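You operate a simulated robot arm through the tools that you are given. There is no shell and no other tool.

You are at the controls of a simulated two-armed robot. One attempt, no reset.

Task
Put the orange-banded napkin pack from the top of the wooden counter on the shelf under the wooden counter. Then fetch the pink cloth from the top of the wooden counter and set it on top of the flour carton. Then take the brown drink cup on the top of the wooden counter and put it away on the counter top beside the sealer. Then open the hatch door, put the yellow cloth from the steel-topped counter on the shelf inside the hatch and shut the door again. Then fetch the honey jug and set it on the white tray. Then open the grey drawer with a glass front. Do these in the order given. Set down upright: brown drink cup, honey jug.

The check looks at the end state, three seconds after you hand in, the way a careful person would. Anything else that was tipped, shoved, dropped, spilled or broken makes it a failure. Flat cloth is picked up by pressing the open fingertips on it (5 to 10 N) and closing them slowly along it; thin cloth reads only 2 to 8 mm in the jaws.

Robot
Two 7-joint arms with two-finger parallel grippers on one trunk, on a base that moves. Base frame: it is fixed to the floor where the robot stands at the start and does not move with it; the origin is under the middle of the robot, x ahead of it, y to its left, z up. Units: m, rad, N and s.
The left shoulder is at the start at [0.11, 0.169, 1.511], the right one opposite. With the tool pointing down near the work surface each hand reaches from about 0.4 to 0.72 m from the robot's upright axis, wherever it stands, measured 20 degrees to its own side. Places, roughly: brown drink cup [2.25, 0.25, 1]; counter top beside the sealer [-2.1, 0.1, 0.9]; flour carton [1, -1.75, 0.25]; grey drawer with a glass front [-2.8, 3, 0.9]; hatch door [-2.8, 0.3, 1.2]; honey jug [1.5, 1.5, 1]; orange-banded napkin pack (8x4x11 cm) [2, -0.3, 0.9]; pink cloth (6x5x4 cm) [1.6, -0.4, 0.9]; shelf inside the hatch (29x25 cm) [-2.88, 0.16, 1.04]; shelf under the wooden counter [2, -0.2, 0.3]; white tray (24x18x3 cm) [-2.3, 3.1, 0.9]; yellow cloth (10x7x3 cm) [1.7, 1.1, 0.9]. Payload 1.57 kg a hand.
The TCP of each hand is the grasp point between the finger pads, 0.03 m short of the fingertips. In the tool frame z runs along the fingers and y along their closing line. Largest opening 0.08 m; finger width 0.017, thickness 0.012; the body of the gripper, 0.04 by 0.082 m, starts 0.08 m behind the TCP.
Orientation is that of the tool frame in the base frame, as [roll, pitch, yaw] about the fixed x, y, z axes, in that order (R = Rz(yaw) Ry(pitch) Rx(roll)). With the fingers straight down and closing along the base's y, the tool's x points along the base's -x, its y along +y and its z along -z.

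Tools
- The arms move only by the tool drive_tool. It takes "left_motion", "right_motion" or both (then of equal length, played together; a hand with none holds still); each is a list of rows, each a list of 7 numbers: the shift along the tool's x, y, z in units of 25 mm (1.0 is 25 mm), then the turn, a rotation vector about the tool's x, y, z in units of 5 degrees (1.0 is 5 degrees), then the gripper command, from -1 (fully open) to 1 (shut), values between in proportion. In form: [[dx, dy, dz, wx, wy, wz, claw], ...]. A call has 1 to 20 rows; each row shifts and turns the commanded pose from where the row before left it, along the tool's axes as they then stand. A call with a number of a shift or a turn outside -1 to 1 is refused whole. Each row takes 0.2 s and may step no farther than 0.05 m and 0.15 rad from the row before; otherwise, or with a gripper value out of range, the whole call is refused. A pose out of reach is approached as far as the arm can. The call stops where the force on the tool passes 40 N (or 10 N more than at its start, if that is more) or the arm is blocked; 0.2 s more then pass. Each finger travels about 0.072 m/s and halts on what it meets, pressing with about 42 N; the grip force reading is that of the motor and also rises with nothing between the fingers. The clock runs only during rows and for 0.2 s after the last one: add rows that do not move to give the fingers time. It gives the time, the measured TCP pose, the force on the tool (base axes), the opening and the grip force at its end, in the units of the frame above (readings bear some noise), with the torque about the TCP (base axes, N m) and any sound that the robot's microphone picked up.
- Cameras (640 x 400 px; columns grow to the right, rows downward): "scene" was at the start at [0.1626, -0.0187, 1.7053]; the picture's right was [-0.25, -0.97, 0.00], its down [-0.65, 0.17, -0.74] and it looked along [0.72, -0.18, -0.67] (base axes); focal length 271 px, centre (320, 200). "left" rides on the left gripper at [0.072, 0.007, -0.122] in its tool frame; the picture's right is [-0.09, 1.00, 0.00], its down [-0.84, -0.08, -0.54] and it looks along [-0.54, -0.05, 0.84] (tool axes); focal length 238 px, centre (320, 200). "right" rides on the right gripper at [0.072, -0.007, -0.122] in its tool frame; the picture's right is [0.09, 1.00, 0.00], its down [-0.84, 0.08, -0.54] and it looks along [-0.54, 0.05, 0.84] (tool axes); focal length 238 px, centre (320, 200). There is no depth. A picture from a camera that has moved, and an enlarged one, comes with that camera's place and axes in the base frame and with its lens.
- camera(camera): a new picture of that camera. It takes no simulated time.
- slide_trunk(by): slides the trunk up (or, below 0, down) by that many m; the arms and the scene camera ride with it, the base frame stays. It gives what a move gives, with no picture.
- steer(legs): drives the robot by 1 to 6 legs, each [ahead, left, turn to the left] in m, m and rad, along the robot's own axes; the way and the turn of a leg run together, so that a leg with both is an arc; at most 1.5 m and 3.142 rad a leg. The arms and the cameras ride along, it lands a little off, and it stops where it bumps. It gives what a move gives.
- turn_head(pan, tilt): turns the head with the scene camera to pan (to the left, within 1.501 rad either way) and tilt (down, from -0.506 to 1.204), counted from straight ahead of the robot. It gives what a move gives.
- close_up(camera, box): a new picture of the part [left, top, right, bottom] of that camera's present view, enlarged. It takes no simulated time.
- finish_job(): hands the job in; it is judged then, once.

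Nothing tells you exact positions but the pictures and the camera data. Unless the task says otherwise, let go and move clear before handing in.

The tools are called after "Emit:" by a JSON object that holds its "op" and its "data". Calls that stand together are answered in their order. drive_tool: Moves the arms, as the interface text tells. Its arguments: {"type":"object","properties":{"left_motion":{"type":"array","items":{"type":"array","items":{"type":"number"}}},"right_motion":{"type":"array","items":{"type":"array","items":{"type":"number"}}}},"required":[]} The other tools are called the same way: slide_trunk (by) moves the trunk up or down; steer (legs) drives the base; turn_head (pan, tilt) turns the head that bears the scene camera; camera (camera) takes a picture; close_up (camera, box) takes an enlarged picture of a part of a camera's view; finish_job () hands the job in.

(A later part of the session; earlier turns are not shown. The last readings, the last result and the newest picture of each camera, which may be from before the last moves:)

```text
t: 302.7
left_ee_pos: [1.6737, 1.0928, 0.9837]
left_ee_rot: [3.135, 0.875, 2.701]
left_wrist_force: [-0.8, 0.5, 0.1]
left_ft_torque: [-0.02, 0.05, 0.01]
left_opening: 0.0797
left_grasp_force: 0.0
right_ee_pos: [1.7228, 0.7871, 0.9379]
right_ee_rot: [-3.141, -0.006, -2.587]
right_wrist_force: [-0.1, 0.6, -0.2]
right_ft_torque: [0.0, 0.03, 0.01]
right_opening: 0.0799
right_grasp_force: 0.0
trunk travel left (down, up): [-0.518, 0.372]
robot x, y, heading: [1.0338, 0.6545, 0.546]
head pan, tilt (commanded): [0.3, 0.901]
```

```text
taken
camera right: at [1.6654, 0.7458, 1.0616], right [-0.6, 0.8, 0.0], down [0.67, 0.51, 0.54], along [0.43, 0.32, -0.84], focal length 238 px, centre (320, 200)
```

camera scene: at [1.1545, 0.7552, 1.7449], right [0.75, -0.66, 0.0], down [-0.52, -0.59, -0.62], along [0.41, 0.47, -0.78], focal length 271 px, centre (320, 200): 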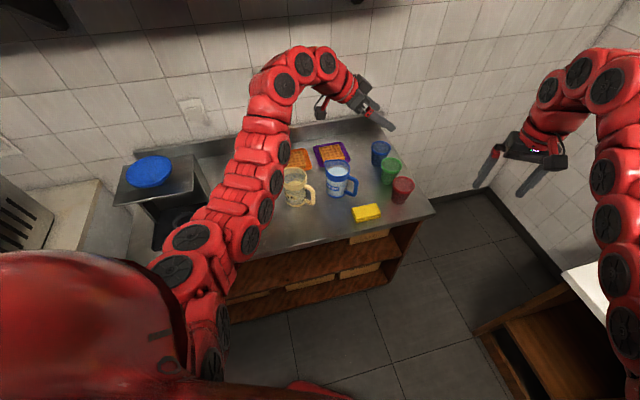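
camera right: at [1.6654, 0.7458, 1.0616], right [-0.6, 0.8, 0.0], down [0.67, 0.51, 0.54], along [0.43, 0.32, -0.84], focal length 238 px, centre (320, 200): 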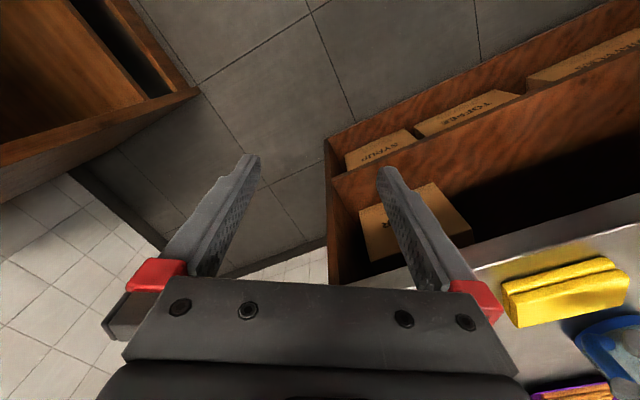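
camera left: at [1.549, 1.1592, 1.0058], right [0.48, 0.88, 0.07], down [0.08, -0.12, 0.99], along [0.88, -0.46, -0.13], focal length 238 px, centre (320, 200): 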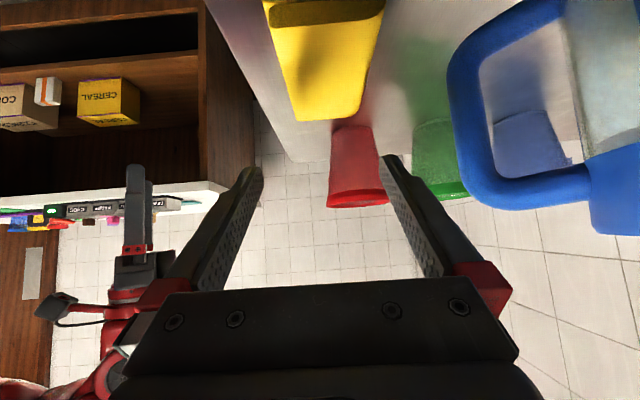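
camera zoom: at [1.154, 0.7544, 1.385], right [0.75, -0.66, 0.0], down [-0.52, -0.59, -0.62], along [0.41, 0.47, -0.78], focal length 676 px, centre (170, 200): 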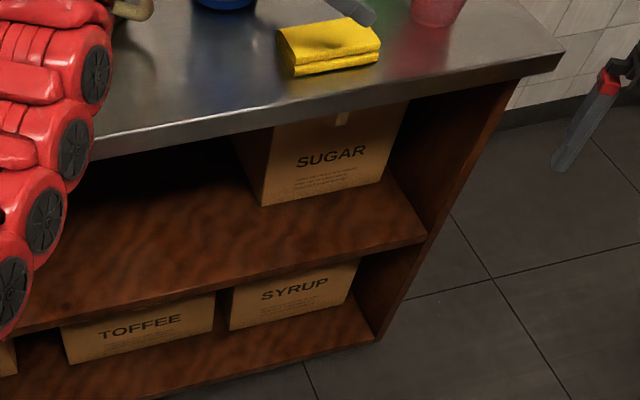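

Emit:
{"op": "drive_tool", "data": {"left_motion": [[0, 0.34, 0, 0.352, 0, 0.296, -1], [0, 0, 0, 0, 0, 0, -1]]}}

Emit:
{"op": "slide_trunk", "data": {"by": -0.025}}

Emit:
{"op": "camera", "data": {"camera": "left"}}

```text
t: 303.3
left_ee_pos: [1.6771, 1.1017, 0.9823]
left_ee_rot: [3.138, 0.87, 2.66]
left_wrist_force: [-1.2, 0.1, 0.0]
left_ft_torque: [0.02, -0.02, 0.01]
left_opening: 0.0799
left_grasp_force: 0.2
right_ee_pos: [1.7218, 0.788, 0.938]
right_ee_rot: [-3.141, -0.005, -2.588]
right_wrist_force: [0.3, -0.6, -0.1]
right_ft_torque: [0.03, -0.03, -0.01]
right_opening: 0.0799
right_grasp_force: 0.0
trunk travel left (down, up): [-0.518, 0.372]
robot x, y, heading: [1.0361, 0.6543, 0.547]
head pan, tilt (commanded): [0.3, 0.901]
```

```text
t: 304.0
left_ee_pos: [1.6758, 1.102, 0.9595]
left_ee_rot: [3.137, 0.873, 2.661]
left_wrist_force: [0.2, -0.2, -1.2]
left_ft_torque: [0.03, 0.02, 0.04]
left_opening: 0.08
left_grasp_force: 0.1
right_ee_pos: [1.7215, 0.7889, 0.914]
right_ee_rot: [-3.14, -0.006, -2.586]
right_wrist_force: [-0.1, 0.0, 0.9]
right_ft_torque: [0.0, -0.02, -0.02]
right_opening: 0.0801
right_grasp_force: 0.0
trunk travel left (down, up): [-0.493, 0.397]
robot x, y, heading: [1.0374, 0.6573, 0.547]
head pan, tilt (commanded): [0.3, 0.901]
```

```text
taken
camera left: at [1.5544, 1.1725, 0.9809], right [0.51, 0.86, 0.07], down [0.07, -0.13, 0.99], along [0.86, -0.5, -0.13], focal length 238 px, centre (320, 200)
```

left: 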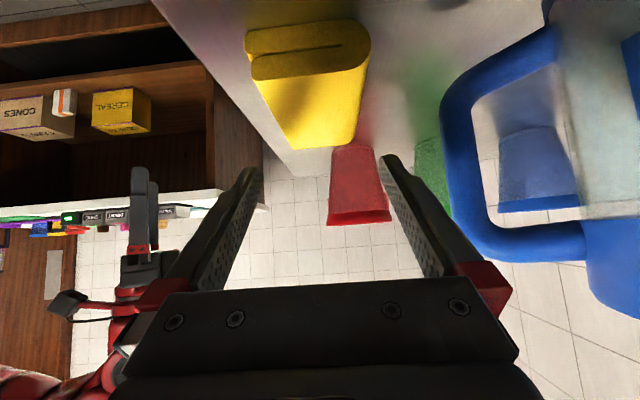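

Centred and aligned now (cloth spans -28…+31 mm across the fingers). Lowering to grip height.

Emit:
{"op": "slide_trunk", "data": {"by": -0.029}}

Emit:
{"op": "camera", "data": {"camera": "left"}}

```text
t: 304.7
left_ee_pos: [1.677, 1.1028, 0.9298]
left_ee_rot: [3.135, 0.872, 2.66]
left_wrist_force: [-0.1, -0.2, -0.1]
left_ft_torque: [0.0, -0.03, 0.01]
left_opening: 0.08
left_grasp_force: 0.0
right_ee_pos: [1.7214, 0.7877, 0.8862]
right_ee_rot: [-3.139, -0.007, -2.586]
right_wrist_force: [-0.4, -0.5, 0.9]
right_ft_torque: [-0.01, -0.01, 0.02]
right_opening: 0.0799
right_grasp_force: 0.2
trunk travel left (down, up): [-0.464, 0.426]
robot x, y, heading: [1.0318, 0.6549, 0.545]
head pan, tilt (commanded): [0.3, 0.901]
```

```text
taken
camera left: at [1.5544, 1.1725, 0.9518], right [0.51, 0.86, 0.07], down [0.07, -0.13, 0.99], along [0.86, -0.5, -0.13], focal length 238 px, centre (320, 200)
```

left: 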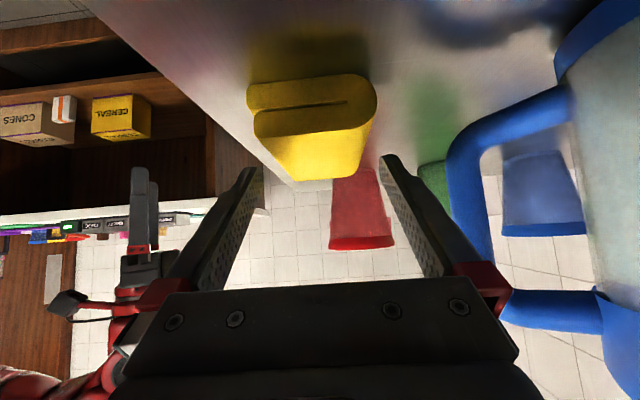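

Emit:
{"op": "drive_tool", "data": {"left_motion": [[0, 0, 0, 0, 0, 0, -0.8], [0, 0, 0, 0, 0, 0, -0.6], [0, 0, 0, 0, 0, 0, -0.4], [0, 0, 0, 0, 0, 0, -0.2], [0, 0, 0, 0, 0, 0, 0], [0, 0, 0, 0, 0, 0, 0]]}}

Emit:
{"op": "camera", "data": {"camera": "left"}}

```text
t: 306.1
left_ee_pos: [1.6767, 1.1023, 0.9291]
left_ee_rot: [3.135, 0.873, 2.661]
left_wrist_force: [-1.0, -0.4, 0.7]
left_ft_torque: [0.02, 0.0, 0.02]
left_opening: 0.0608
left_grasp_force: 41.6
right_ee_pos: [1.7232, 0.7882, 0.8848]
right_ee_rot: [-3.138, -0.006, -2.587]
right_wrist_force: [0.3, -0.3, -0.5]
right_ft_torque: [0.01, -0.02, 0.05]
right_opening: 0.08
right_grasp_force: 0.0
trunk travel left (down, up): [-0.464, 0.426]
robot x, y, heading: [1.038, 0.6561, 0.551]
head pan, tilt (commanded): [0.3, 0.901]
```

```text
taken
camera left: at [1.5546, 1.1726, 0.9516], right [0.51, 0.86, 0.07], down [0.07, -0.13, 0.99], along [0.86, -0.5, -0.13], focal length 238 px, centre (320, 200)
```

left: 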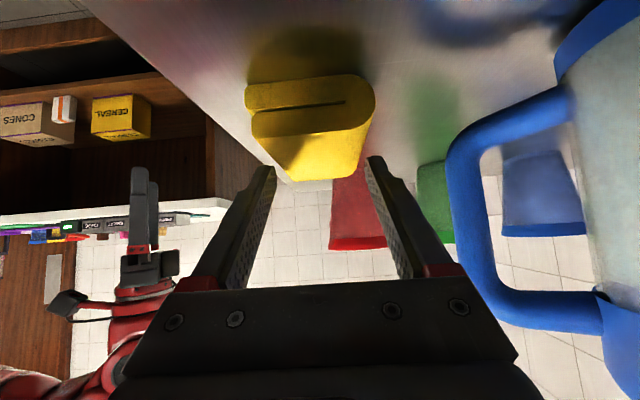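

Emit:
{"op": "slide_trunk", "data": {"by": 0.06}}

Emit:
{"op": "camera", "data": {"camera": "left"}}

```text
t: 307.1
left_ee_pos: [1.6775, 1.1031, 0.987]
left_ee_rot: [3.138, 0.872, 2.665]
left_wrist_force: [-0.1, 0.2, -1.2]
left_ft_torque: [-0.01, -0.02, 0.02]
left_opening: 0.0606
left_grasp_force: 42.0
right_ee_pos: [1.7222, 0.7884, 0.9445]
right_ee_rot: [-3.14, -0.007, -2.587]
right_wrist_force: [-0.7, -0.1, -0.3]
right_ft_torque: [0.02, 0.02, 0.03]
right_opening: 0.08
right_grasp_force: 0.1
trunk travel left (down, up): [-0.524, 0.366]
robot x, y, heading: [1.0341, 0.6534, 0.552]
head pan, tilt (commanded): [0.3, 0.901]
```

```text
taken
camera left: at [1.555, 1.1728, 1.0111], right [0.51, 0.86, 0.07], down [0.07, -0.13, 0.99], along [0.86, -0.5, -0.13], focal length 238 px, centre (320, 200)
```

left: 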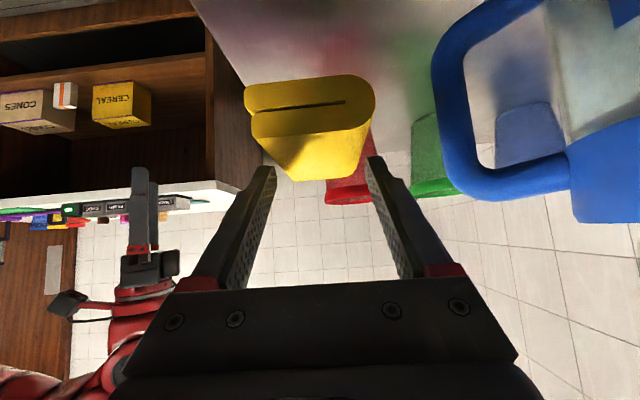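

The cloth is held. I lift clear, back out, and swing the left hand round to point straight ahead again.

Emit:
{"op": "slide_trunk", "data": {"by": 0.34}}

Emit:
{"op": "steer", "data": {"legs": [[-0.6, -0.4, 0]]}}

Emit:
{"op": "drive_tool", "data": {"left_motion": [[0, 0.7, 0, -0.766, 0, -0.643, 0], [0, 0.7, 0, -0.766, 0, -0.643, 0], [0, 0.7, 0, -0.766, 0, -0.643, 0], [0, 0.7, 0, -0.766, 0, -0.643, 0], [0, 0.7, 0, -0.766, 0, -0.643, 0], [0, 0.7, 0, -0.766, 0, -0.643, 0], [0, 0.7, 0, -0.766, 0, -0.643, 0], [0, 0.7, 0, -0.766, 0, -0.643, 0], [0, 0.7, 0, -0.766, 0, -0.643, 0], [0, 0.7, 0, -0.766, 0, -0.643, 0], [0, 0.7, 0, -0.766, 0, -0.643, 0], [0, 0, 0, 0, 0, 0, 0]]}}

Emit:
{"op": "camera", "data": {"camera": "left"}}

Emit:
{"op": "camera", "data": {"camera": "scene"}}

```text
t: 310.5
left_ee_pos: [1.677, 1.1025, 1.3289]
left_ee_rot: [3.137, 0.87, 2.662]
left_wrist_force: [-0.6, -0.2, -0.8]
left_ft_torque: [0.01, 0.0, 0.0]
left_opening: 0.0608
left_grasp_force: 41.8
right_ee_pos: [1.7224, 0.7884, 1.2834]
right_ee_rot: [-3.139, -0.005, -2.587]
right_wrist_force: [-0.4, -0.4, -0.5]
right_ft_torque: [-0.02, 0.01, 0.0]
right_opening: 0.08
right_grasp_force: 0.0
trunk travel left (down, up): [-0.864, 0.026]
robot x, y, heading: [1.0368, 0.6565, 0.548]
head pan, tilt (commanded): [0.3, 0.901]
```

```text
t: 314.4
left_ee_pos: [1.3823, 0.4522, 1.3278]
left_ee_rot: [3.139, 0.872, 2.655]
left_wrist_force: [0.2, 0.7, 0.4]
left_ft_torque: [0.0, -0.01, -0.02]
left_opening: 0.0605
left_grasp_force: 42.1
right_ee_pos: [1.425, 0.1385, 1.2843]
right_ee_rot: [-3.14, -0.007, -2.595]
right_wrist_force: [0.0, -0.4, -0.6]
right_ft_torque: [-0.02, 0.01, 0.05]
right_opening: 0.0801
right_grasp_force: 0.2
trunk travel left (down, up): [-0.864, 0.026]
robot x, y, heading: [0.7342, 0.0082, 0.547]
head pan, tilt (commanded): [0.3, 0.901]
```

```text
t: 317.0
left_ee_pos: [1.3896, 0.6382, 1.3292]
left_ee_rot: [3.139, 0.875, -2.669]
left_wrist_force: [-0.3, -0.3, 0.0]
left_ft_torque: [-0.02, 0.01, -0.01]
left_opening: 0.0604
left_grasp_force: 42.0
right_ee_pos: [1.4231, 0.1379, 1.2845]
right_ee_rot: [-3.139, -0.005, -2.596]
right_wrist_force: [0.1, -0.2, -0.6]
right_ft_torque: [0.01, 0.03, -0.01]
right_opening: 0.0799
right_grasp_force: 0.0
trunk travel left (down, up): [-0.864, 0.026]
robot x, y, heading: [0.7334, 0.0066, 0.543]
head pan, tilt (commanded): [0.3, 0.901]
```

```text
taken
camera left: at [1.2614, 0.5802, 1.3521], right [-0.4, 0.91, 0.07], down [0.14, -0.02, 0.99], along [0.9, 0.41, -0.13], focal length 238 px, centre (320, 200)
```

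left: 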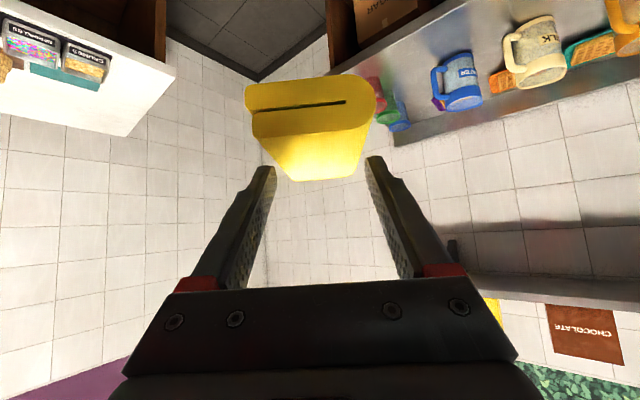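

```text
taken
camera scene: at [0.8556, 0.1085, 1.7309], right [0.75, -0.67, 0.0], down [-0.52, -0.58, -0.62], along [0.41, 0.46, -0.78], focal length 271 px, centre (320, 200)
```

scene: 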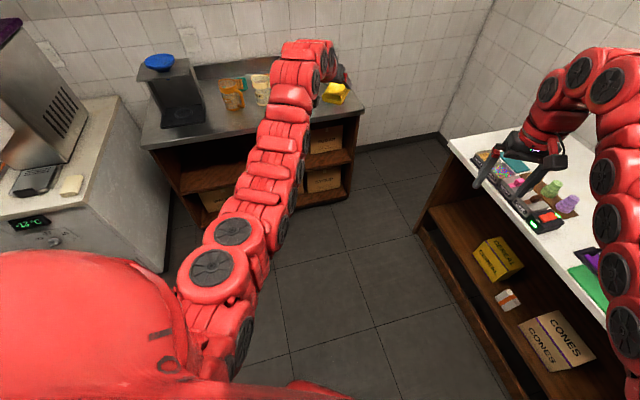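

The left hand points ahead with the cloth. I move the right hand well out to the side so it will stay clear at the hatch.

Emit:
{"op": "drive_tool", "data": {"right_motion": [[0.8, -0.96, 0, 0, 0, 0, -1], [0.8, -0.96, 0, 0, 0, 0, -1], [0.8, -0.96, 0, 0, 0, 0, -1], [0.8, -0.96, 0, 0, 0, 0, -1], [0.8, -0.96, 0, 0, 0, 0, -1], [0.8, -0.96, 0, 0, 0, 0, -1], [0.8, -0.96, 0, 0, 0, 0, -1], [0.8, -0.96, 0, 0, 0, 0, -1], [0.8, -0.96, 0, 0, 0, 0, -1], [0.8, -0.96, 0, 0, 0, 0, -1], [0.8, -0.96, 0, 0, 0, 0, -1], [0.8, -0.96, 0, 0, 0, 0, -1], [0.8, -0.96, 0, 0, 0, 0, -1], [0.8, -0.96, 0, 0, 0, 0, -1]]}}

```text
t: 320.0
left_ee_pos: [1.3906, 0.6355, 1.3301]
left_ee_rot: [3.137, 0.876, -2.673]
left_wrist_force: [0.0, -0.1, -1.7]
left_ft_torque: [0.0, 0.02, 0.01]
left_opening: 0.0606
left_grasp_force: 42.0
right_ee_pos: [1.4137, -0.2679, 1.2874]
right_ee_rot: [-3.142, -0.004, -2.593]
right_wrist_force: [-0.4, -0.8, 0.1]
right_ft_torque: [0.03, 0.01, 0.03]
right_opening: 0.0798
right_grasp_force: 0.1
right hand out of reach, approached as far as the arm can: row 3, 4, 5, 6, 7, 8, 9
trunk travel left (down, up): [-0.864, 0.026]
robot x, y, heading: [0.7352, 0.0062, 0.541]
head pan, tilt (commanded): [0.3, 0.901]
```

Emit:
{"op": "steer", "data": {"legs": [[-0.372, 0.118, 0], [0, 0, 2.14]]}}

Emit:
{"op": "steer", "data": {"legs": [[1.3, -0.1, 0]]}}

Emit:
{"op": "turn_head", "data": {"pan": 0.2, "tilt": 0.45}}

Emit:
{"op": "camera", "data": {"camera": "scene"}}

```text
t: 327.5
left_ee_pos: [-0.5246, 0.139, 1.329]
left_ee_rot: [3.137, 0.874, -0.539]
left_wrist_force: [0.5, -0.7, -1.2]
left_ft_torque: [-0.01, 0.0, 0.02]
left_opening: 0.0604
left_grasp_force: 41.8
right_ee_pos: [0.2292, 0.6415, 1.2857]
right_ee_rot: [-3.139, -0.006, -0.463]
right_wrist_force: [-0.9, 0.2, 0.0]
right_ft_torque: [-0.03, 0.0, -0.01]
right_opening: 0.0799
right_grasp_force: 0.0
trunk travel left (down, up): [-0.864, 0.026]
robot x, y, heading: [0.3533, -0.0796, 2.674]
head pan, tilt (commanded): [0.3, 0.901]
```

```text
t: 334.1
left_ee_pos: [-1.6407, 0.8155, 1.3302]
left_ee_rot: [3.137, 0.874, -0.54]
left_wrist_force: [0.4, -0.5, -0.6]
left_ft_torque: [0.0, -0.01, -0.02]
left_opening: 0.0605
left_grasp_force: 41.8
right_ee_pos: [-0.8851, 1.3169, 1.2863]
right_ee_rot: [-3.14, -0.006, -0.463]
right_wrist_force: [0.5, -0.1, 0.4]
right_ft_torque: [0.0, 0.01, 0.0]
right_opening: 0.0799
right_grasp_force: 0.0
trunk travel left (down, up): [-0.864, 0.026]
robot x, y, heading: [-0.7572, 0.5931, 2.673]
head pan, tilt (commanded): [0.3, 0.901]
```

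```text
t: 334.9
left_ee_pos: [-1.64, 0.8163, 1.3293]
left_ee_rot: [3.14, 0.875, -0.539]
left_wrist_force: [-0.2, -0.2, -0.7]
left_ft_torque: [0.0, -0.02, 0.0]
left_opening: 0.0609
left_grasp_force: 42.2
right_ee_pos: [-0.8847, 1.3184, 1.2864]
right_ee_rot: [-3.139, -0.006, -0.464]
right_wrist_force: [-0.1, 0.6, -0.4]
right_ft_torque: [0.01, 0.02, 0.0]
right_opening: 0.0801
right_grasp_force: 0.2
trunk travel left (down, up): [-0.864, 0.026]
robot x, y, heading: [-0.7613, 0.5986, 2.671]
head pan, tilt (commanded): [0.201, 0.45]
```

```text
taken
camera scene: at [-0.9183, 0.658, 1.7692], right [0.26, 0.96, 0.0], down [0.42, -0.12, -0.9], along [-0.87, 0.24, -0.44], focal length 271 px, centre (320, 200)
```

scene: 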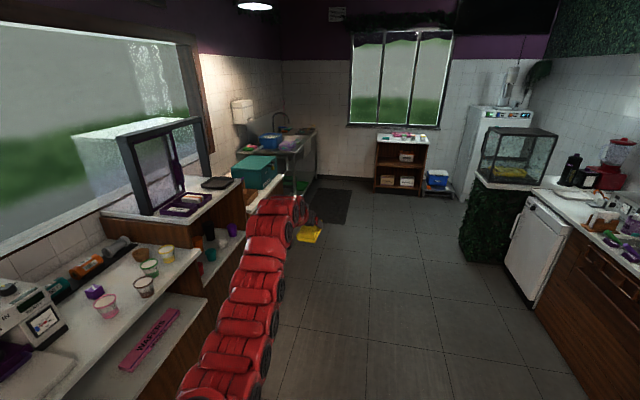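

Emit:
{"op": "steer", "data": {"legs": [[1.0, -0.08, 0], [0.88, -0.07, 0], [0, 0, 1.58]]}}

Emit:
{"op": "turn_head", "data": {"pan": 0.1, "tilt": 0.5}}

Emit:
{"op": "camera", "data": {"camera": "scene"}}

Emit:
{"op": "camera", "data": {"camera": "left"}}

```text
t: 348.1
left_ee_pos: [-2.5732, 0.6981, 1.3304]
left_ee_rot: [3.138, 0.876, 1.026]
left_wrist_force: [0.2, -0.3, -0.4]
left_ft_torque: [0.0, -0.01, 0.01]
left_opening: 0.0608
left_grasp_force: 41.8
right_ee_pos: [-3.0705, 1.4575, 1.2858]
right_ee_rot: [-3.141, -0.005, 1.099]
right_wrist_force: [-0.2, 0.5, -0.8]
right_ft_torque: [0.03, 0.01, -0.01]
right_opening: 0.0799
right_grasp_force: 0.0
trunk travel left (down, up): [-0.864, 0.026]
robot x, y, heading: [-2.347, 1.5784, -2.049]
head pan, tilt (commanded): [0.201, 0.45]
```

```text
t: 348.8
left_ee_pos: [-2.5731, 0.6978, 1.3298]
left_ee_rot: [3.137, 0.874, 1.027]
left_wrist_force: [0.3, -0.8, -0.9]
left_ft_torque: [0.0, 0.01, -0.01]
left_opening: 0.0607
left_grasp_force: 42.2
right_ee_pos: [-3.0706, 1.4572, 1.2846]
right_ee_rot: [-3.141, -0.006, 1.098]
right_wrist_force: [0.2, 0.2, -0.6]
right_ft_torque: [0.08, -0.02, 0.01]
right_opening: 0.0799
right_grasp_force: 0.1
trunk travel left (down, up): [-0.864, 0.026]
robot x, y, heading: [-2.3438, 1.5776, -2.05]
head pan, tilt (commanded): [0.099, 0.499]
```

```text
taken
camera scene: at [-2.4157, 1.4233, 1.7648], right [-0.93, 0.37, 0.0], down [0.18, 0.45, -0.88], along [-0.32, -0.82, -0.48], focal length 271 px, centre (320, 200)
```

scene: 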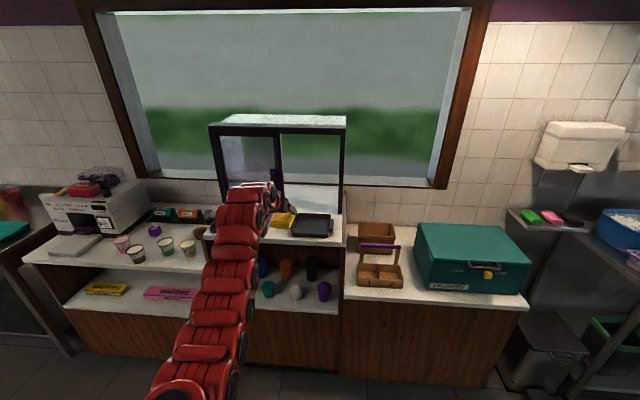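

```text
taken
camera left: at [-2.4972, 0.8145, 1.352], right [0.82, -0.57, 0.07], down [-0.13, -0.06, 0.99], along [-0.55, -0.82, -0.13], focal length 238 px, centre (320, 200)
```

left: 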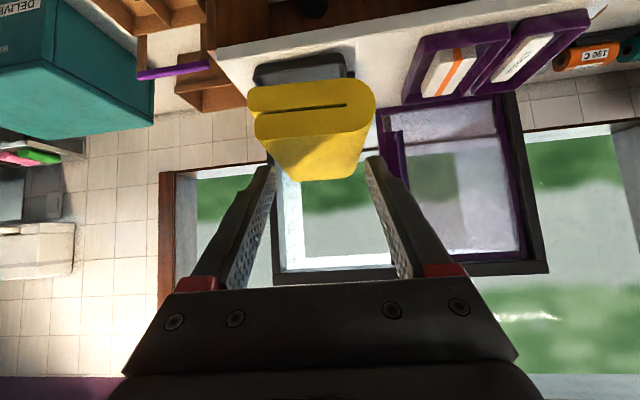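

I square the left tool to the hatch, lower to z≈1.19 and move toward the opening.

Emit:
{"op": "drive_tool", "data": {"left_motion": [[0, 0, 0, -0.73, 0, -0.61, 0], [0, 0, 0, 0, 0, 0, 0]]}}

Emit:
{"op": "slide_trunk", "data": {"by": -0.14}}

Emit:
{"op": "steer", "data": {"legs": [[0.25, -0.03, 0]]}}

Emit:
{"op": "camera", "data": {"camera": "left"}}

Emit:
{"op": "close_up", "data": {"camera": "scene", "box": [180, 90, 480, 290]}}

```text
t: 349.4
left_ee_pos: [-2.5737, 0.6975, 1.3297]
left_ee_rot: [3.138, 0.873, 1.11]
left_wrist_force: [0.8, 0.6, -0.6]
left_ft_torque: [0.02, -0.01, 0.02]
left_opening: 0.0608
left_grasp_force: 42.1
right_ee_pos: [-3.0693, 1.4558, 1.2864]
right_ee_rot: [-3.141, -0.004, 1.1]
right_wrist_force: [-0.3, -0.7, 0.5]
right_ft_torque: [-0.01, 0.0, 0.03]
right_opening: 0.0799
right_grasp_force: 0.0
trunk travel left (down, up): [-0.864, 0.026]
robot x, y, heading: [-2.345, 1.5771, -2.048]
head pan, tilt (commanded): [0.099, 0.499]
```

```text
t: 351.1
left_ee_pos: [-2.5735, 0.6976, 1.1904]
left_ee_rot: [3.139, 0.874, 1.108]
left_wrist_force: [-0.5, 0.1, -0.8]
left_ft_torque: [0.04, 0.05, -0.04]
left_opening: 0.0609
left_grasp_force: 41.5
right_ee_pos: [-3.0703, 1.4563, 1.1455]
right_ee_rot: [-3.139, -0.006, 1.1]
right_wrist_force: [-0.4, 0.3, 0.0]
right_ft_torque: [0.01, 0.0, 0.01]
right_opening: 0.0801
right_grasp_force: 0.0
trunk travel left (down, up): [-0.724, 0.166]
robot x, y, heading: [-2.3478, 1.5772, -2.044]
head pan, tilt (commanded): [0.099, 0.499]
```

```text
t: 352.9
left_ee_pos: [-2.7142, 0.4891, 1.1896]
left_ee_rot: [3.138, 0.874, 1.109]
left_wrist_force: [-0.1, 1.1, 0.0]
left_ft_torque: [0.02, 0.02, 0.02]
left_opening: 0.0608
left_grasp_force: 42.0
right_ee_pos: [-3.2111, 1.2475, 1.1461]
right_ee_rot: [-3.14, -0.006, 1.101]
right_wrist_force: [-0.5, 0.9, -0.1]
right_ft_torque: [0.0, 0.0, 0.01]
right_opening: 0.0801
right_grasp_force: 0.1
trunk travel left (down, up): [-0.724, 0.166]
robot x, y, heading: [-2.4913, 1.3658, -2.049]
head pan, tilt (commanded): [0.099, 0.499]
```

```text
taken
camera left: at [-2.6475, 0.6118, 1.2124], right [0.87, -0.49, 0.07], down [-0.13, -0.07, 0.99], along [-0.48, -0.87, -0.12], focal length 238 px, centre (320, 200)
```

left: 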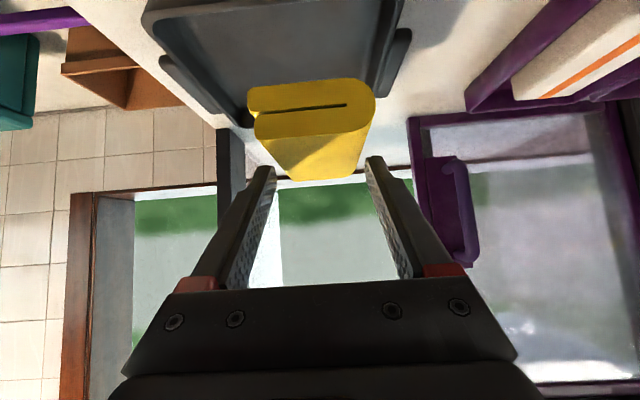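

```text
2.00 times, centred on (330, 190) of scene
camera zoom: at [-2.5563, 1.2152, 1.6249], right [-0.93, 0.37, 0.0], down [0.17, 0.45, -0.88], along [-0.32, -0.82, -0.48], focal length 541 px, centre (300, 220)
```

zoom: 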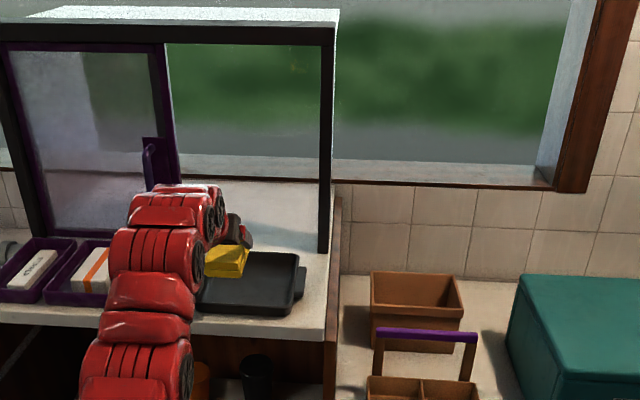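

Lined up with the opening (u≈-2.528…-2.783). I drive the cloth in.

Emit:
{"op": "steer", "data": {"legs": [[0.2, 0.002, 0]]}}

Emit:
{"op": "steer", "data": {"legs": [[0.12, 0.0, 0]]}}

Emit:
{"op": "camera", "data": {"camera": "left"}}

Emit:
{"op": "camera", "data": {"camera": "scene"}}

```text
t: 354.5
left_ee_pos: [-2.8045, 0.3108, 1.1902]
left_ee_rot: [3.138, 0.875, 1.109]
left_wrist_force: [-0.4, -0.4, -0.3]
left_ft_torque: [0.01, -0.02, 0.0]
left_opening: 0.0606
left_grasp_force: 42.5
right_ee_pos: [-3.3007, 1.0688, 1.1471]
right_ee_rot: [-3.14, -0.005, 1.1]
right_wrist_force: [-0.2, 0.8, -0.1]
right_ft_torque: [0.01, 0.0, 0.02]
right_opening: 0.08
right_grasp_force: 0.0
trunk travel left (down, up): [-0.724, 0.166]
robot x, y, heading: [-2.5801, 1.1889, -2.043]
head pan, tilt (commanded): [0.099, 0.499]
```

```text
t: 355.8
left_ee_pos: [-2.8593, 0.2052, 1.1902]
left_ee_rot: [3.137, 0.875, 1.106]
left_wrist_force: [0.1, 0.4, 0.3]
left_ft_torque: [0.01, 0.0, 0.04]
left_opening: 0.0604
left_grasp_force: 42.0
right_ee_pos: [-3.355, 0.963, 1.1464]
right_ee_rot: [-3.14, -0.007, 1.1]
right_wrist_force: [0.4, -0.7, 0.2]
right_ft_torque: [-0.03, 0.03, -0.02]
right_opening: 0.08
right_grasp_force: 0.1
trunk travel left (down, up): [-0.724, 0.166]
robot x, y, heading: [-2.6295, 1.0824, -2.044]
head pan, tilt (commanded): [0.099, 0.499]
```

```text
taken
camera left: at [-2.7929, 0.3271, 1.2123], right [0.87, -0.5, 0.07], down [-0.13, -0.07, 0.99], along [-0.48, -0.87, -0.12], focal length 238 px, centre (320, 200)
```

left: 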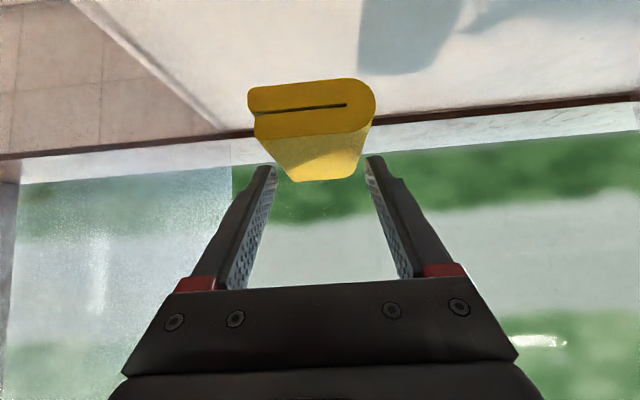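

```text
taken
camera scene: at [-2.7008, 0.9304, 1.6249], right [-0.93, 0.37, 0.0], down [0.18, 0.45, -0.88], along [-0.32, -0.82, -0.48], focal length 271 px, centre (320, 200)
```

scene: 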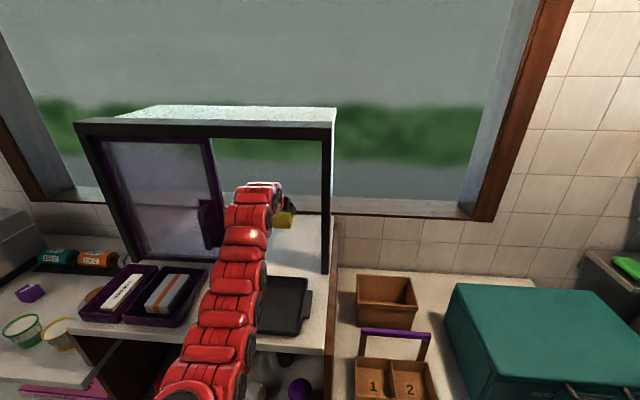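

Emit:
{"op": "slide_trunk", "data": {"by": -0.092}}

Emit:
{"op": "camera", "data": {"camera": "left"}}

Emit:
{"op": "close_up", "data": {"camera": "scene", "box": [180, 100, 400, 330]}}

```text
t: 357.0
left_ee_pos: [-2.8591, 0.2047, 1.099]
left_ee_rot: [3.138, 0.875, 1.106]
left_wrist_force: [0.0, -1.2, 5.0]
left_ft_torque: [0.17, -0.01, 0.0]
left_opening: 0.0606
left_grasp_force: 41.9
right_ee_pos: [-3.3561, 0.9637, 1.0551]
right_ee_rot: [-3.14, -0.005, 1.1]
right_wrist_force: [0.8, 0.7, -0.8]
right_ft_torque: [0.02, 0.0, 0.03]
right_opening: 0.08
right_grasp_force: 0.2
trunk travel left (down, up): [-0.632, 0.258]
robot x, y, heading: [-2.6335, 1.0862, -2.042]
head pan, tilt (commanded): [0.099, 0.499]
```

```text
taken
camera left: at [-2.7931, 0.3271, 1.1212], right [0.87, -0.5, 0.07], down [-0.12, -0.07, 0.99], along [-0.48, -0.87, -0.12], focal length 238 px, centre (320, 200)
```

left: 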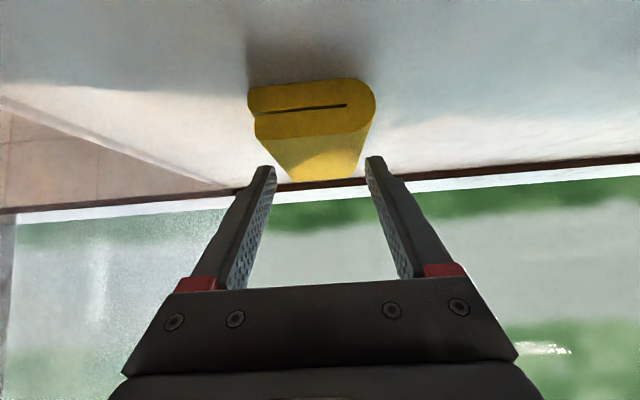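

```text
1.74 times, centred on (290, 215) of scene
camera zoom: at [-2.7009, 0.9305, 1.533], right [-0.93, 0.37, 0.0], down [0.18, 0.44, -0.88], along [-0.32, -0.82, -0.48], focal length 471 px, centre (372, 174)
```

zoom: 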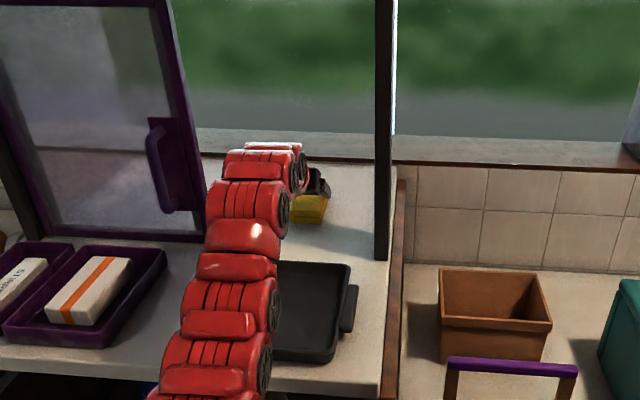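

Emit:
{"op": "drive_tool", "data": {"left_motion": [[0.092, 0, 0.077, 0, 0, 0, 0], [0, 0, 0, 0, 0, 0, 0]]}}

Emit:
{"op": "camera", "data": {"camera": "left"}}

```text
t: 357.6
left_ee_pos: [-2.859, 0.2057, 1.0982]
left_ee_rot: [3.137, 0.883, 1.107]
left_wrist_force: [-2.1, -6.1, 20.2]
left_ft_torque: [0.25, 0.01, 0.03]
left_opening: 0.0603
left_grasp_force: 41.9
right_ee_pos: [-3.354, 0.9654, 1.0542]
right_ee_rot: [-3.14, -0.004, 1.099]
right_wrist_force: [-0.4, 0.3, 0.2]
right_ft_torque: [0.02, -0.03, 0.02]
right_opening: 0.0799
right_grasp_force: 0.0
trunk travel left (down, up): [-0.632, 0.258]
robot x, y, heading: [-2.6328, 1.0849, -2.044]
head pan, tilt (commanded): [0.099, 0.499]
```

```text
taken
camera left: at [-2.7929, 0.3276, 1.1202], right [0.87, -0.49, 0.07], down [-0.12, -0.07, 0.99], along [-0.48, -0.87, -0.12], focal length 238 px, centre (320, 200)
```

left: 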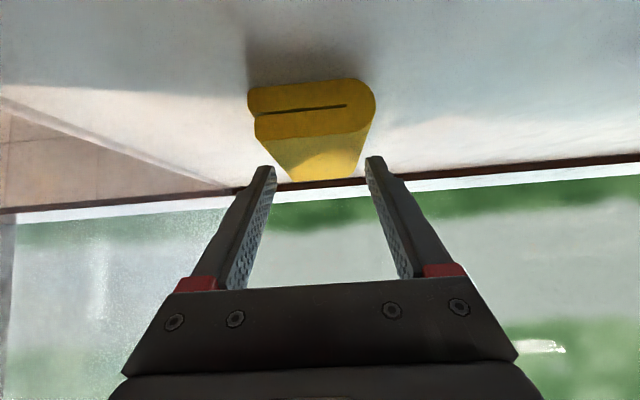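

The cloth rests on the shelf. I ease off and release it.

Emit:
{"op": "drive_tool", "data": {"left_motion": [[-0.06, 0, -0.05, 0, 0, 0, -0.4], [0, 0, 0, 0, 0, 0, -0.6], [0, 0, 0, 0, 0, 0, -0.8], [0, 0, 0, 0, 0, 0, -1], [0, 0, 0, 0, 0, 0, -1]]}}

Emit:
{"op": "camera", "data": {"camera": "left"}}

Emit:
{"op": "slide_trunk", "data": {"by": 0.07}}

Emit:
{"op": "camera", "data": {"camera": "left"}}

```text
t: 358.8
left_ee_pos: [-2.8589, 0.2033, 1.0955]
left_ee_rot: [3.138, 0.876, 1.108]
left_wrist_force: [0.3, 0.5, 0.3]
left_ft_torque: [0.01, 0.03, -0.01]
left_opening: 0.0802
left_grasp_force: 0.0
right_ee_pos: [-3.3551, 0.9636, 1.055]
right_ee_rot: [-3.141, -0.006, 1.1]
right_wrist_force: [0.3, 0.0, 0.1]
right_ft_torque: [0.01, 0.0, 0.01]
right_opening: 0.0801
right_grasp_force: 0.1
trunk travel left (down, up): [-0.632, 0.258]
robot x, y, heading: [-2.6318, 1.085, -2.044]
head pan, tilt (commanded): [0.099, 0.499]
```

```text
taken
camera left: at [-2.7929, 0.3268, 1.1189], right [0.87, -0.5, 0.07], down [-0.13, -0.07, 0.99], along [-0.48, -0.87, -0.13], focal length 238 px, centre (320, 200)
```

left: 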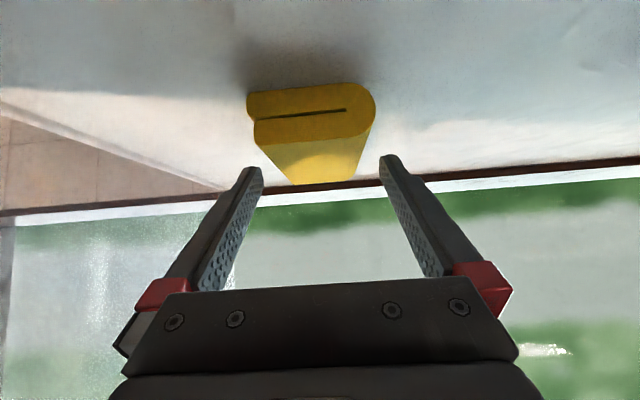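

```text
t: 359.9
left_ee_pos: [-2.8607, 0.2038, 1.1655]
left_ee_rot: [3.138, 0.874, 1.106]
left_wrist_force: [-0.7, 1.1, 1.0]
left_ft_torque: [0.01, -0.02, -0.01]
left_opening: 0.0798
left_grasp_force: 0.0
right_ee_pos: [-3.3551, 0.9625, 1.1244]
right_ee_rot: [-3.139, -0.004, 1.098]
right_wrist_force: [-0.2, 0.2, 0.5]
right_ft_torque: [-0.02, 0.02, 0.01]
right_opening: 0.0799
right_grasp_force: 0.0
trunk travel left (down, up): [-0.702, 0.188]
robot x, y, heading: [-2.6328, 1.0816, -2.048]
head pan, tilt (commanded): [0.099, 0.499]
```

```text
taken
camera left: at [-2.7931, 0.3264, 1.1887], right [0.87, -0.5, 0.07], down [-0.13, -0.07, 0.99], along [-0.48, -0.87, -0.13], focal length 238 px, centre (320, 200)
```

left: 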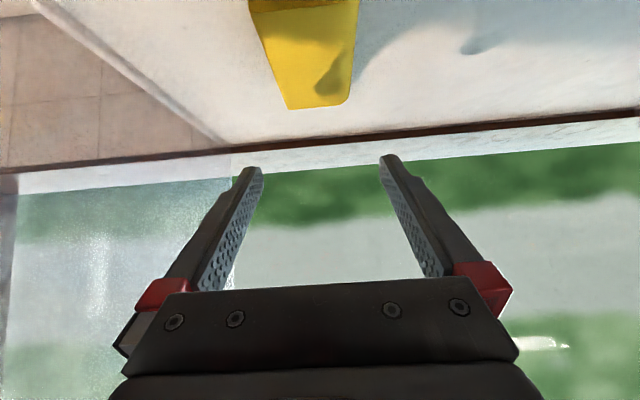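

The cloth lies on the shelf inside. I back out and line up the left hand with the door handle to shut it.

Emit:
{"op": "steer", "data": {"legs": [[-0.32, 0, 0]]}}

Emit:
{"op": "drive_tool", "data": {"left_motion": [[0, 0, 0, 0, -1, 0, -0.5], [0, 0, 0, 0, -1, 0, 0], [0, 0, 0, 0, -1, 0, 0], [0, 0, 0, 0, -1, 0, 0], [0, 0, 0, 0, 0, 0, 0]]}}

Emit:
{"op": "slide_trunk", "data": {"by": 0.04}}

Emit:
{"op": "camera", "data": {"camera": "scene"}}

Emit:
{"op": "camera", "data": {"camera": "left"}}

```text
t: 362.0
left_ee_pos: [-2.7174, 0.4831, 1.1658]
left_ee_rot: [3.138, 0.875, 1.105]
left_wrist_force: [-0.2, -0.2, -0.3]
left_ft_torque: [0.04, 0.02, 0.01]
left_opening: 0.0799
left_grasp_force: 0.1
right_ee_pos: [-3.2114, 1.2425, 1.1243]
right_ee_rot: [3.141, -0.005, 1.099]
right_wrist_force: [0.1, -0.1, 0.1]
right_ft_torque: [0.02, 0.02, 0.02]
right_opening: 0.0799
right_grasp_force: 0.1
trunk travel left (down, up): [-0.702, 0.188]
robot x, y, heading: [-2.4886, 1.3586, -2.047]
head pan, tilt (commanded): [0.099, 0.499]
```

```text
t: 363.2
left_ee_pos: [-2.7159, 0.4842, 1.1674]
left_ee_rot: [3.133, 1.224, 1.1]
left_wrist_force: [-0.9, 0.5, -0.4]
left_ft_torque: [0.02, 0.04, 0.0]
left_opening: 0.0403
left_grasp_force: 0.1
right_ee_pos: [-3.2111, 1.2432, 1.1249]
right_ee_rot: [-3.14, -0.005, 1.098]
right_wrist_force: [-0.1, 0.2, -0.9]
right_ft_torque: [-0.02, 0.02, 0.02]
right_opening: 0.0799
right_grasp_force: 0.1
trunk travel left (down, up): [-0.702, 0.188]
robot x, y, heading: [-2.4923, 1.3602, -2.048]
head pan, tilt (commanded): [0.099, 0.499]
```

```text
t: 364.1
left_ee_pos: [-2.7168, 0.4827, 1.2067]
left_ee_rot: [3.132, 1.223, 1.102]
left_wrist_force: [-0.8, 0.2, -0.8]
left_ft_torque: [0.01, 0.02, 0.02]
left_opening: 0.0403
left_grasp_force: 0.0
right_ee_pos: [-3.2116, 1.2421, 1.1647]
right_ee_rot: [-3.139, -0.005, 1.097]
right_wrist_force: [0.3, -0.2, 0.3]
right_ft_torque: [-0.02, -0.06, -0.05]
right_opening: 0.0799
right_grasp_force: 0.1
trunk travel left (down, up): [-0.742, 0.148]
robot x, y, heading: [-2.4858, 1.3627, -2.047]
head pan, tilt (commanded): [0.099, 0.499]
```

```text
taken
camera scene: at [-2.5579, 1.2082, 1.6427], right [-0.93, 0.37, 0.0], down [0.18, 0.45, -0.88], along [-0.32, -0.82, -0.48], focal length 271 px, centre (320, 200)
```

scene: 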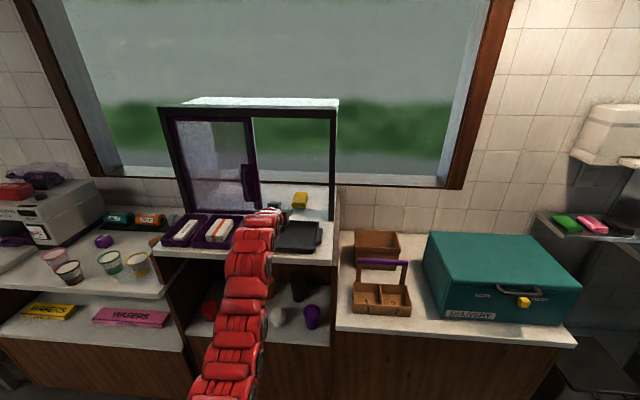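

```text
taken
camera left: at [-2.6509, 0.6049, 1.1797], right [0.88, -0.47, 0.09], down [0.03, 0.24, 0.97], along [-0.48, -0.85, 0.22], focal length 238 px, centre (320, 200)
```

left: 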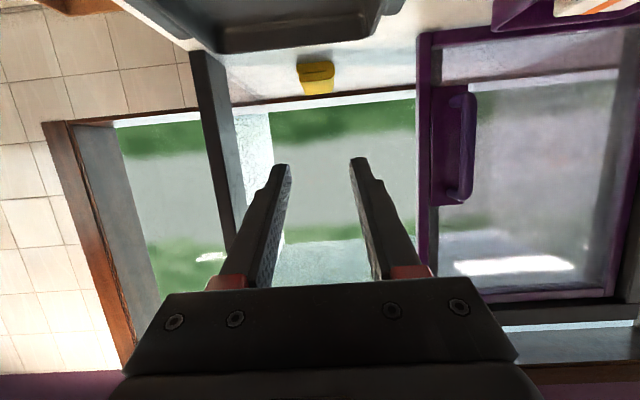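

Emit:
{"op": "steer", "data": {"legs": [[0.09, 0.182, 0.015]]}}

Emit:
{"op": "camera", "data": {"camera": "left"}}

```text
t: 365.7
left_ee_pos: [-2.5834, 0.318, 1.2065]
left_ee_rot: [3.132, 1.224, 1.113]
left_wrist_force: [0.5, -0.9, 0.3]
left_ft_torque: [0.0, -0.02, 0.02]
left_opening: 0.0401
left_grasp_force: 0.1
right_ee_pos: [-3.0883, 1.0715, 1.1647]
right_ee_rot: [-3.142, -0.006, 1.111]
right_wrist_force: [-0.3, -0.7, 0.0]
right_ft_torque: [-0.02, 0.04, -0.02]
right_opening: 0.08
right_grasp_force: 0.1
trunk travel left (down, up): [-0.742, 0.148]
robot x, y, heading: [-2.3671, 1.1992, -2.032]
head pan, tilt (commanded): [0.099, 0.499]
```

```text
taken
camera left: at [-2.5184, 0.4412, 1.1802], right [0.88, -0.46, 0.09], down [0.03, 0.24, 0.97], along [-0.47, -0.86, 0.22], focal length 238 px, centre (320, 200)
```

left: 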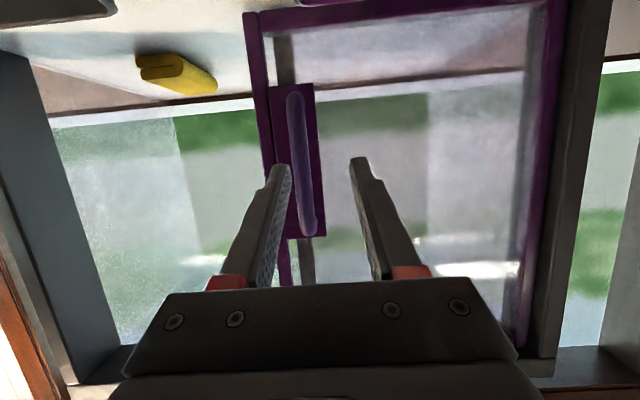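

Emit:
{"op": "drive_tool", "data": {"left_motion": [[0, -0.39, 0, 0, 0, 0, 0], [0, -0.39, 0, 0, 0, 0, 0], [0, 0, 0, 0, 0, 0, 0]]}}

Emit:
{"op": "steer", "data": {"legs": [[0.045, 0.0, 0.0]]}}

Emit:
{"op": "camera", "data": {"camera": "left"}}

```text
t: 366.5
left_ee_pos: [-2.6014, 0.3264, 1.2067]
left_ee_rot: [3.136, 1.224, 1.114]
left_wrist_force: [0.0, -0.2, 0.1]
left_ft_torque: [0.01, -0.01, -0.03]
left_opening: 0.0401
left_grasp_force: 0.1
right_ee_pos: [-3.0886, 1.0705, 1.1647]
right_ee_rot: [-3.14, -0.005, 1.11]
right_wrist_force: [0.1, -0.4, -0.1]
right_ft_torque: [0.0, 0.03, 0.0]
right_opening: 0.0799
right_grasp_force: 0.1
trunk travel left (down, up): [-0.742, 0.148]
robot x, y, heading: [-2.366, 1.1972, -2.034]
head pan, tilt (commanded): [0.099, 0.499]
```

```text
t: 367.4
left_ee_pos: [-2.6208, 0.29, 1.2084]
left_ee_rot: [3.136, 1.224, 1.114]
left_wrist_force: [0.0, 0.3, -0.2]
left_ft_torque: [-0.01, 0.02, 0.01]
left_opening: 0.0401
left_grasp_force: 0.0
right_ee_pos: [-3.1059, 1.0332, 1.1651]
right_ee_rot: [-3.141, -0.002, 1.111]
right_wrist_force: [-0.2, 0.6, -1.0]
right_ft_torque: [0.02, 0.06, -0.01]
right_opening: 0.0799
right_grasp_force: 0.0
trunk travel left (down, up): [-0.742, 0.148]
robot x, y, heading: [-2.3855, 1.1641, -2.034]
head pan, tilt (commanded): [0.099, 0.499]
```

```text
taken
camera left: at [-2.5562, 0.4119, 1.1819], right [0.88, -0.46, 0.09], down [0.03, 0.24, 0.97], along [-0.47, -0.85, 0.22], focal length 238 px, centre (320, 200)
```

left: 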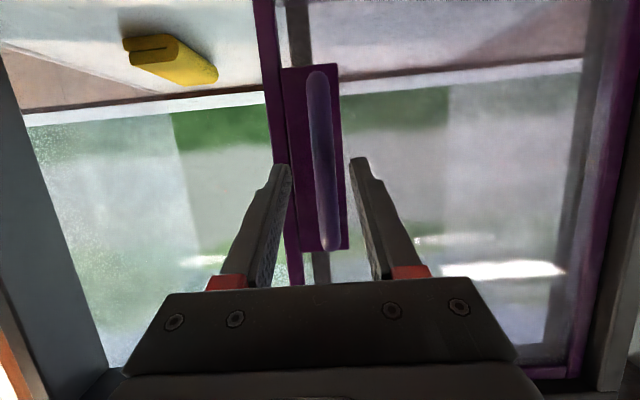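

Emit:
{"op": "drive_tool", "data": {"left_motion": [[-0.137, 0.05, 0.376, 0, 0, 0, 0], [-0.137, 0.05, 0.376, 0, 0, 0, 0], [-0.137, 0.05, 0.376, 0, 0, 0, 0], [0, 0, 0, 0, 0, 0, 0]]}}

Emit:
{"op": "camera", "data": {"camera": "left"}}

```text
t: 368.4
left_ee_pos: [-2.6315, 0.2603, 1.2076]
left_ee_rot: [3.134, 1.225, 1.115]
left_wrist_force: [0.1, 0.5, 0.3]
left_ft_torque: [0.0, 0.01, 0.04]
left_opening: 0.04
left_grasp_force: 0.1
right_ee_pos: [-3.1066, 1.0321, 1.1639]
right_ee_rot: [-3.139, -0.003, 1.109]
right_wrist_force: [-0.3, 0.9, 0.4]
right_ft_torque: [0.01, 0.01, -0.02]
right_opening: 0.08
right_grasp_force: 0.1
trunk travel left (down, up): [-0.742, 0.148]
robot x, y, heading: [-2.3865, 1.1581, -2.031]
head pan, tilt (commanded): [0.099, 0.499]
```

```text
taken
camera left: at [-2.5667, 0.3814, 1.1812], right [0.88, -0.46, 0.09], down [0.03, 0.24, 0.97], along [-0.47, -0.85, 0.22], focal length 238 px, centre (320, 200)
```

left: 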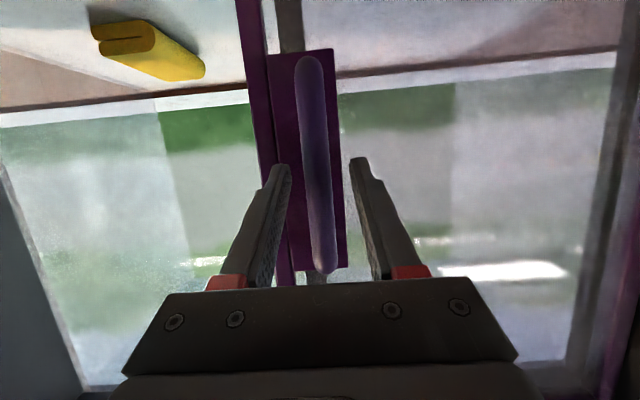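

Emit:
{"op": "drive_tool", "data": {"left_motion": [[0, 0, 0, 0, 0, 0, 0.2], [0, 0, 0, 0, 0, 0, 0.4], [0, 0, 0, 0, 0, 0, 0.6], [0, 0, 0, 0, 0, 0, 0.8], [0, 0, 0, 0, 0, 0, 0.8]]}}

Emit:
{"op": "drive_tool", "data": {"left_motion": [[0, -0.4, 0, 0, 0, 0, 0.8], [0, -0.4, 0, 0, 0, 0, 0.8], [0, 0, 0, 0, 0, 0, 0.8]]}}

```text
t: 369.6
left_ee_pos: [-2.6332, 0.2576, 1.2069]
left_ee_rot: [3.135, 1.222, 1.112]
left_wrist_force: [-1.1, 0.5, 0.4]
left_ft_torque: [0.0, 0.13, -0.05]
left_opening: 0.0156
left_grasp_force: 32.0
right_ee_pos: [-3.1086, 1.0334, 1.1648]
right_ee_rot: [-3.138, -0.005, 1.11]
right_wrist_force: [0.2, 0.3, 0.6]
right_ft_torque: [0.02, 0.01, -0.01]
right_opening: 0.0797
right_grasp_force: 0.0
trunk travel left (down, up): [-0.742, 0.148]
robot x, y, heading: [-2.383, 1.1591, -2.036]
head pan, tilt (commanded): [0.099, 0.499]
```

```text
t: 370.4
left_ee_pos: [-2.6507, 0.2681, 1.2077]
left_ee_rot: [3.136, 1.224, 1.114]
left_wrist_force: [-1.5, -1.2, 2.5]
left_ft_torque: [0.1, 0.07, -0.09]
left_opening: 0.0157
left_grasp_force: 31.1
right_ee_pos: [-3.1086, 1.0321, 1.1641]
right_ee_rot: [-3.14, -0.006, 1.112]
right_wrist_force: [-0.2, 0.0, -0.2]
right_ft_torque: [0.0, -0.03, -0.04]
right_opening: 0.0798
right_grasp_force: 0.1
trunk travel left (down, up): [-0.742, 0.148]
robot x, y, heading: [-2.3827, 1.1614, -2.035]
head pan, tilt (commanded): [0.099, 0.499]
```

Emit:
{"op": "steer", "data": {"legs": [[0, -0.12, 0]]}}

Emit:
{"op": "camera", "data": {"camera": "left"}}

```text
t: 371.6
left_ee_pos: [-2.7554, 0.3196, 1.2068]
left_ee_rot: [3.137, 1.226, 1.119]
left_wrist_force: [-0.3, -6.8, 5.7]
left_ft_torque: [-0.34, 0.5, -0.03]
left_opening: 0.0155
left_grasp_force: 31.2
right_ee_pos: [-3.2165, 1.0845, 1.1648]
right_ee_rot: [-3.14, -0.005, 1.113]
right_wrist_force: [-0.6, 0.1, 0.5]
right_ft_torque: [0.0, -0.03, 0.03]
right_opening: 0.0798
right_grasp_force: 0.1
trunk travel left (down, up): [-0.742, 0.148]
robot x, y, heading: [-2.4949, 1.2132, -2.033]
head pan, tilt (commanded): [0.099, 0.499]
```

```text
taken
camera left: at [-2.6919, 0.443, 1.1802], right [0.88, -0.46, 0.09], down [0.03, 0.24, 0.97], along [-0.47, -0.86, 0.22], focal length 238 px, centre (320, 200)
```

left: 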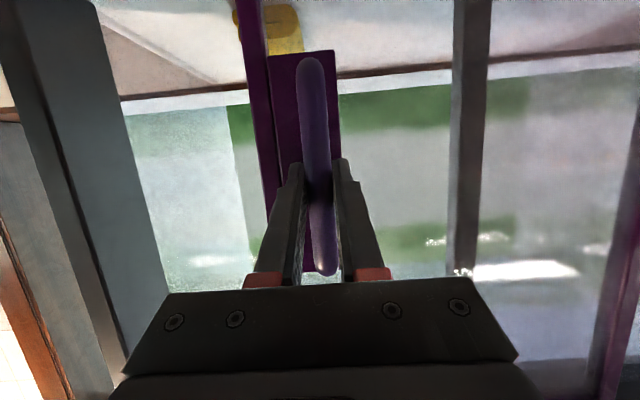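

Emit:
{"op": "steer", "data": {"legs": [[0.003, -0.118, 0]]}}

Emit:
{"op": "camera", "data": {"camera": "left"}}

Emit:
{"op": "camera", "data": {"camera": "scene"}}

```text
t: 372.9
left_ee_pos: [-2.8677, 0.3751, 1.207]
left_ee_rot: [3.135, 1.224, 1.116]
left_wrist_force: [11.2, 20.9, -13.2]
left_ft_torque: [-0.12, 0.29, -0.01]
left_opening: 0.0159
left_grasp_force: 31.6
right_ee_pos: [-3.3256, 1.1412, 1.1651]
right_ee_rot: [3.141, -0.004, 1.109]
right_wrist_force: [-0.3, 0.1, 0.2]
right_ft_torque: [0.0, 0.0, -0.01]
right_opening: 0.0803
right_grasp_force: 0.1
trunk travel left (down, up): [-0.742, 0.148]
robot x, y, heading: [-2.6061, 1.2663, -2.038]
head pan, tilt (commanded): [0.099, 0.499]
```

```text
taken
camera left: at [-2.8024, 0.4976, 1.1805], right [0.88, -0.46, 0.09], down [0.03, 0.24, 0.97], along [-0.47, -0.86, 0.22], focal length 238 px, centre (320, 200)
```

left: 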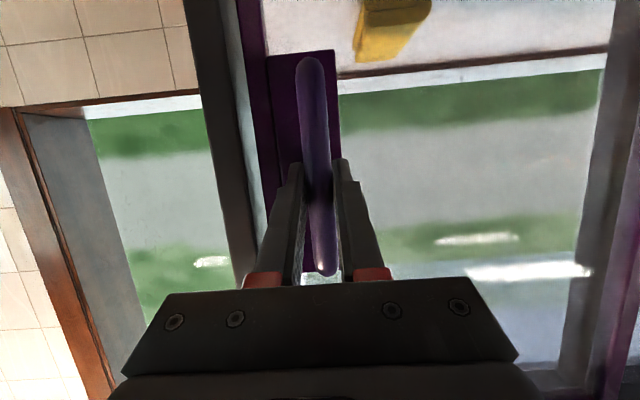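

```text
taken
camera scene: at [-2.6698, 1.1142, 1.643], right [-0.93, 0.36, 0.0], down [0.17, 0.45, -0.88], along [-0.32, -0.82, -0.48], focal length 271 px, centre (320, 200)
```

scene: 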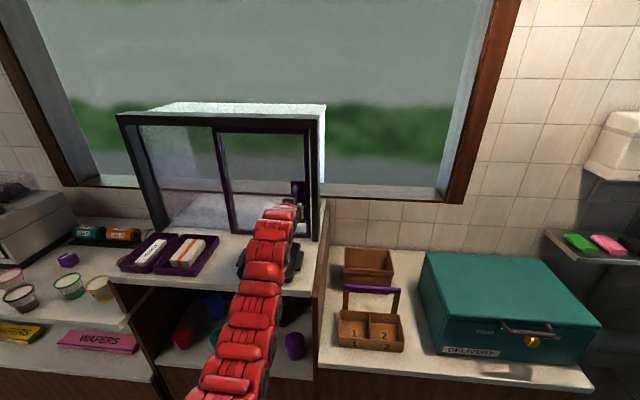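

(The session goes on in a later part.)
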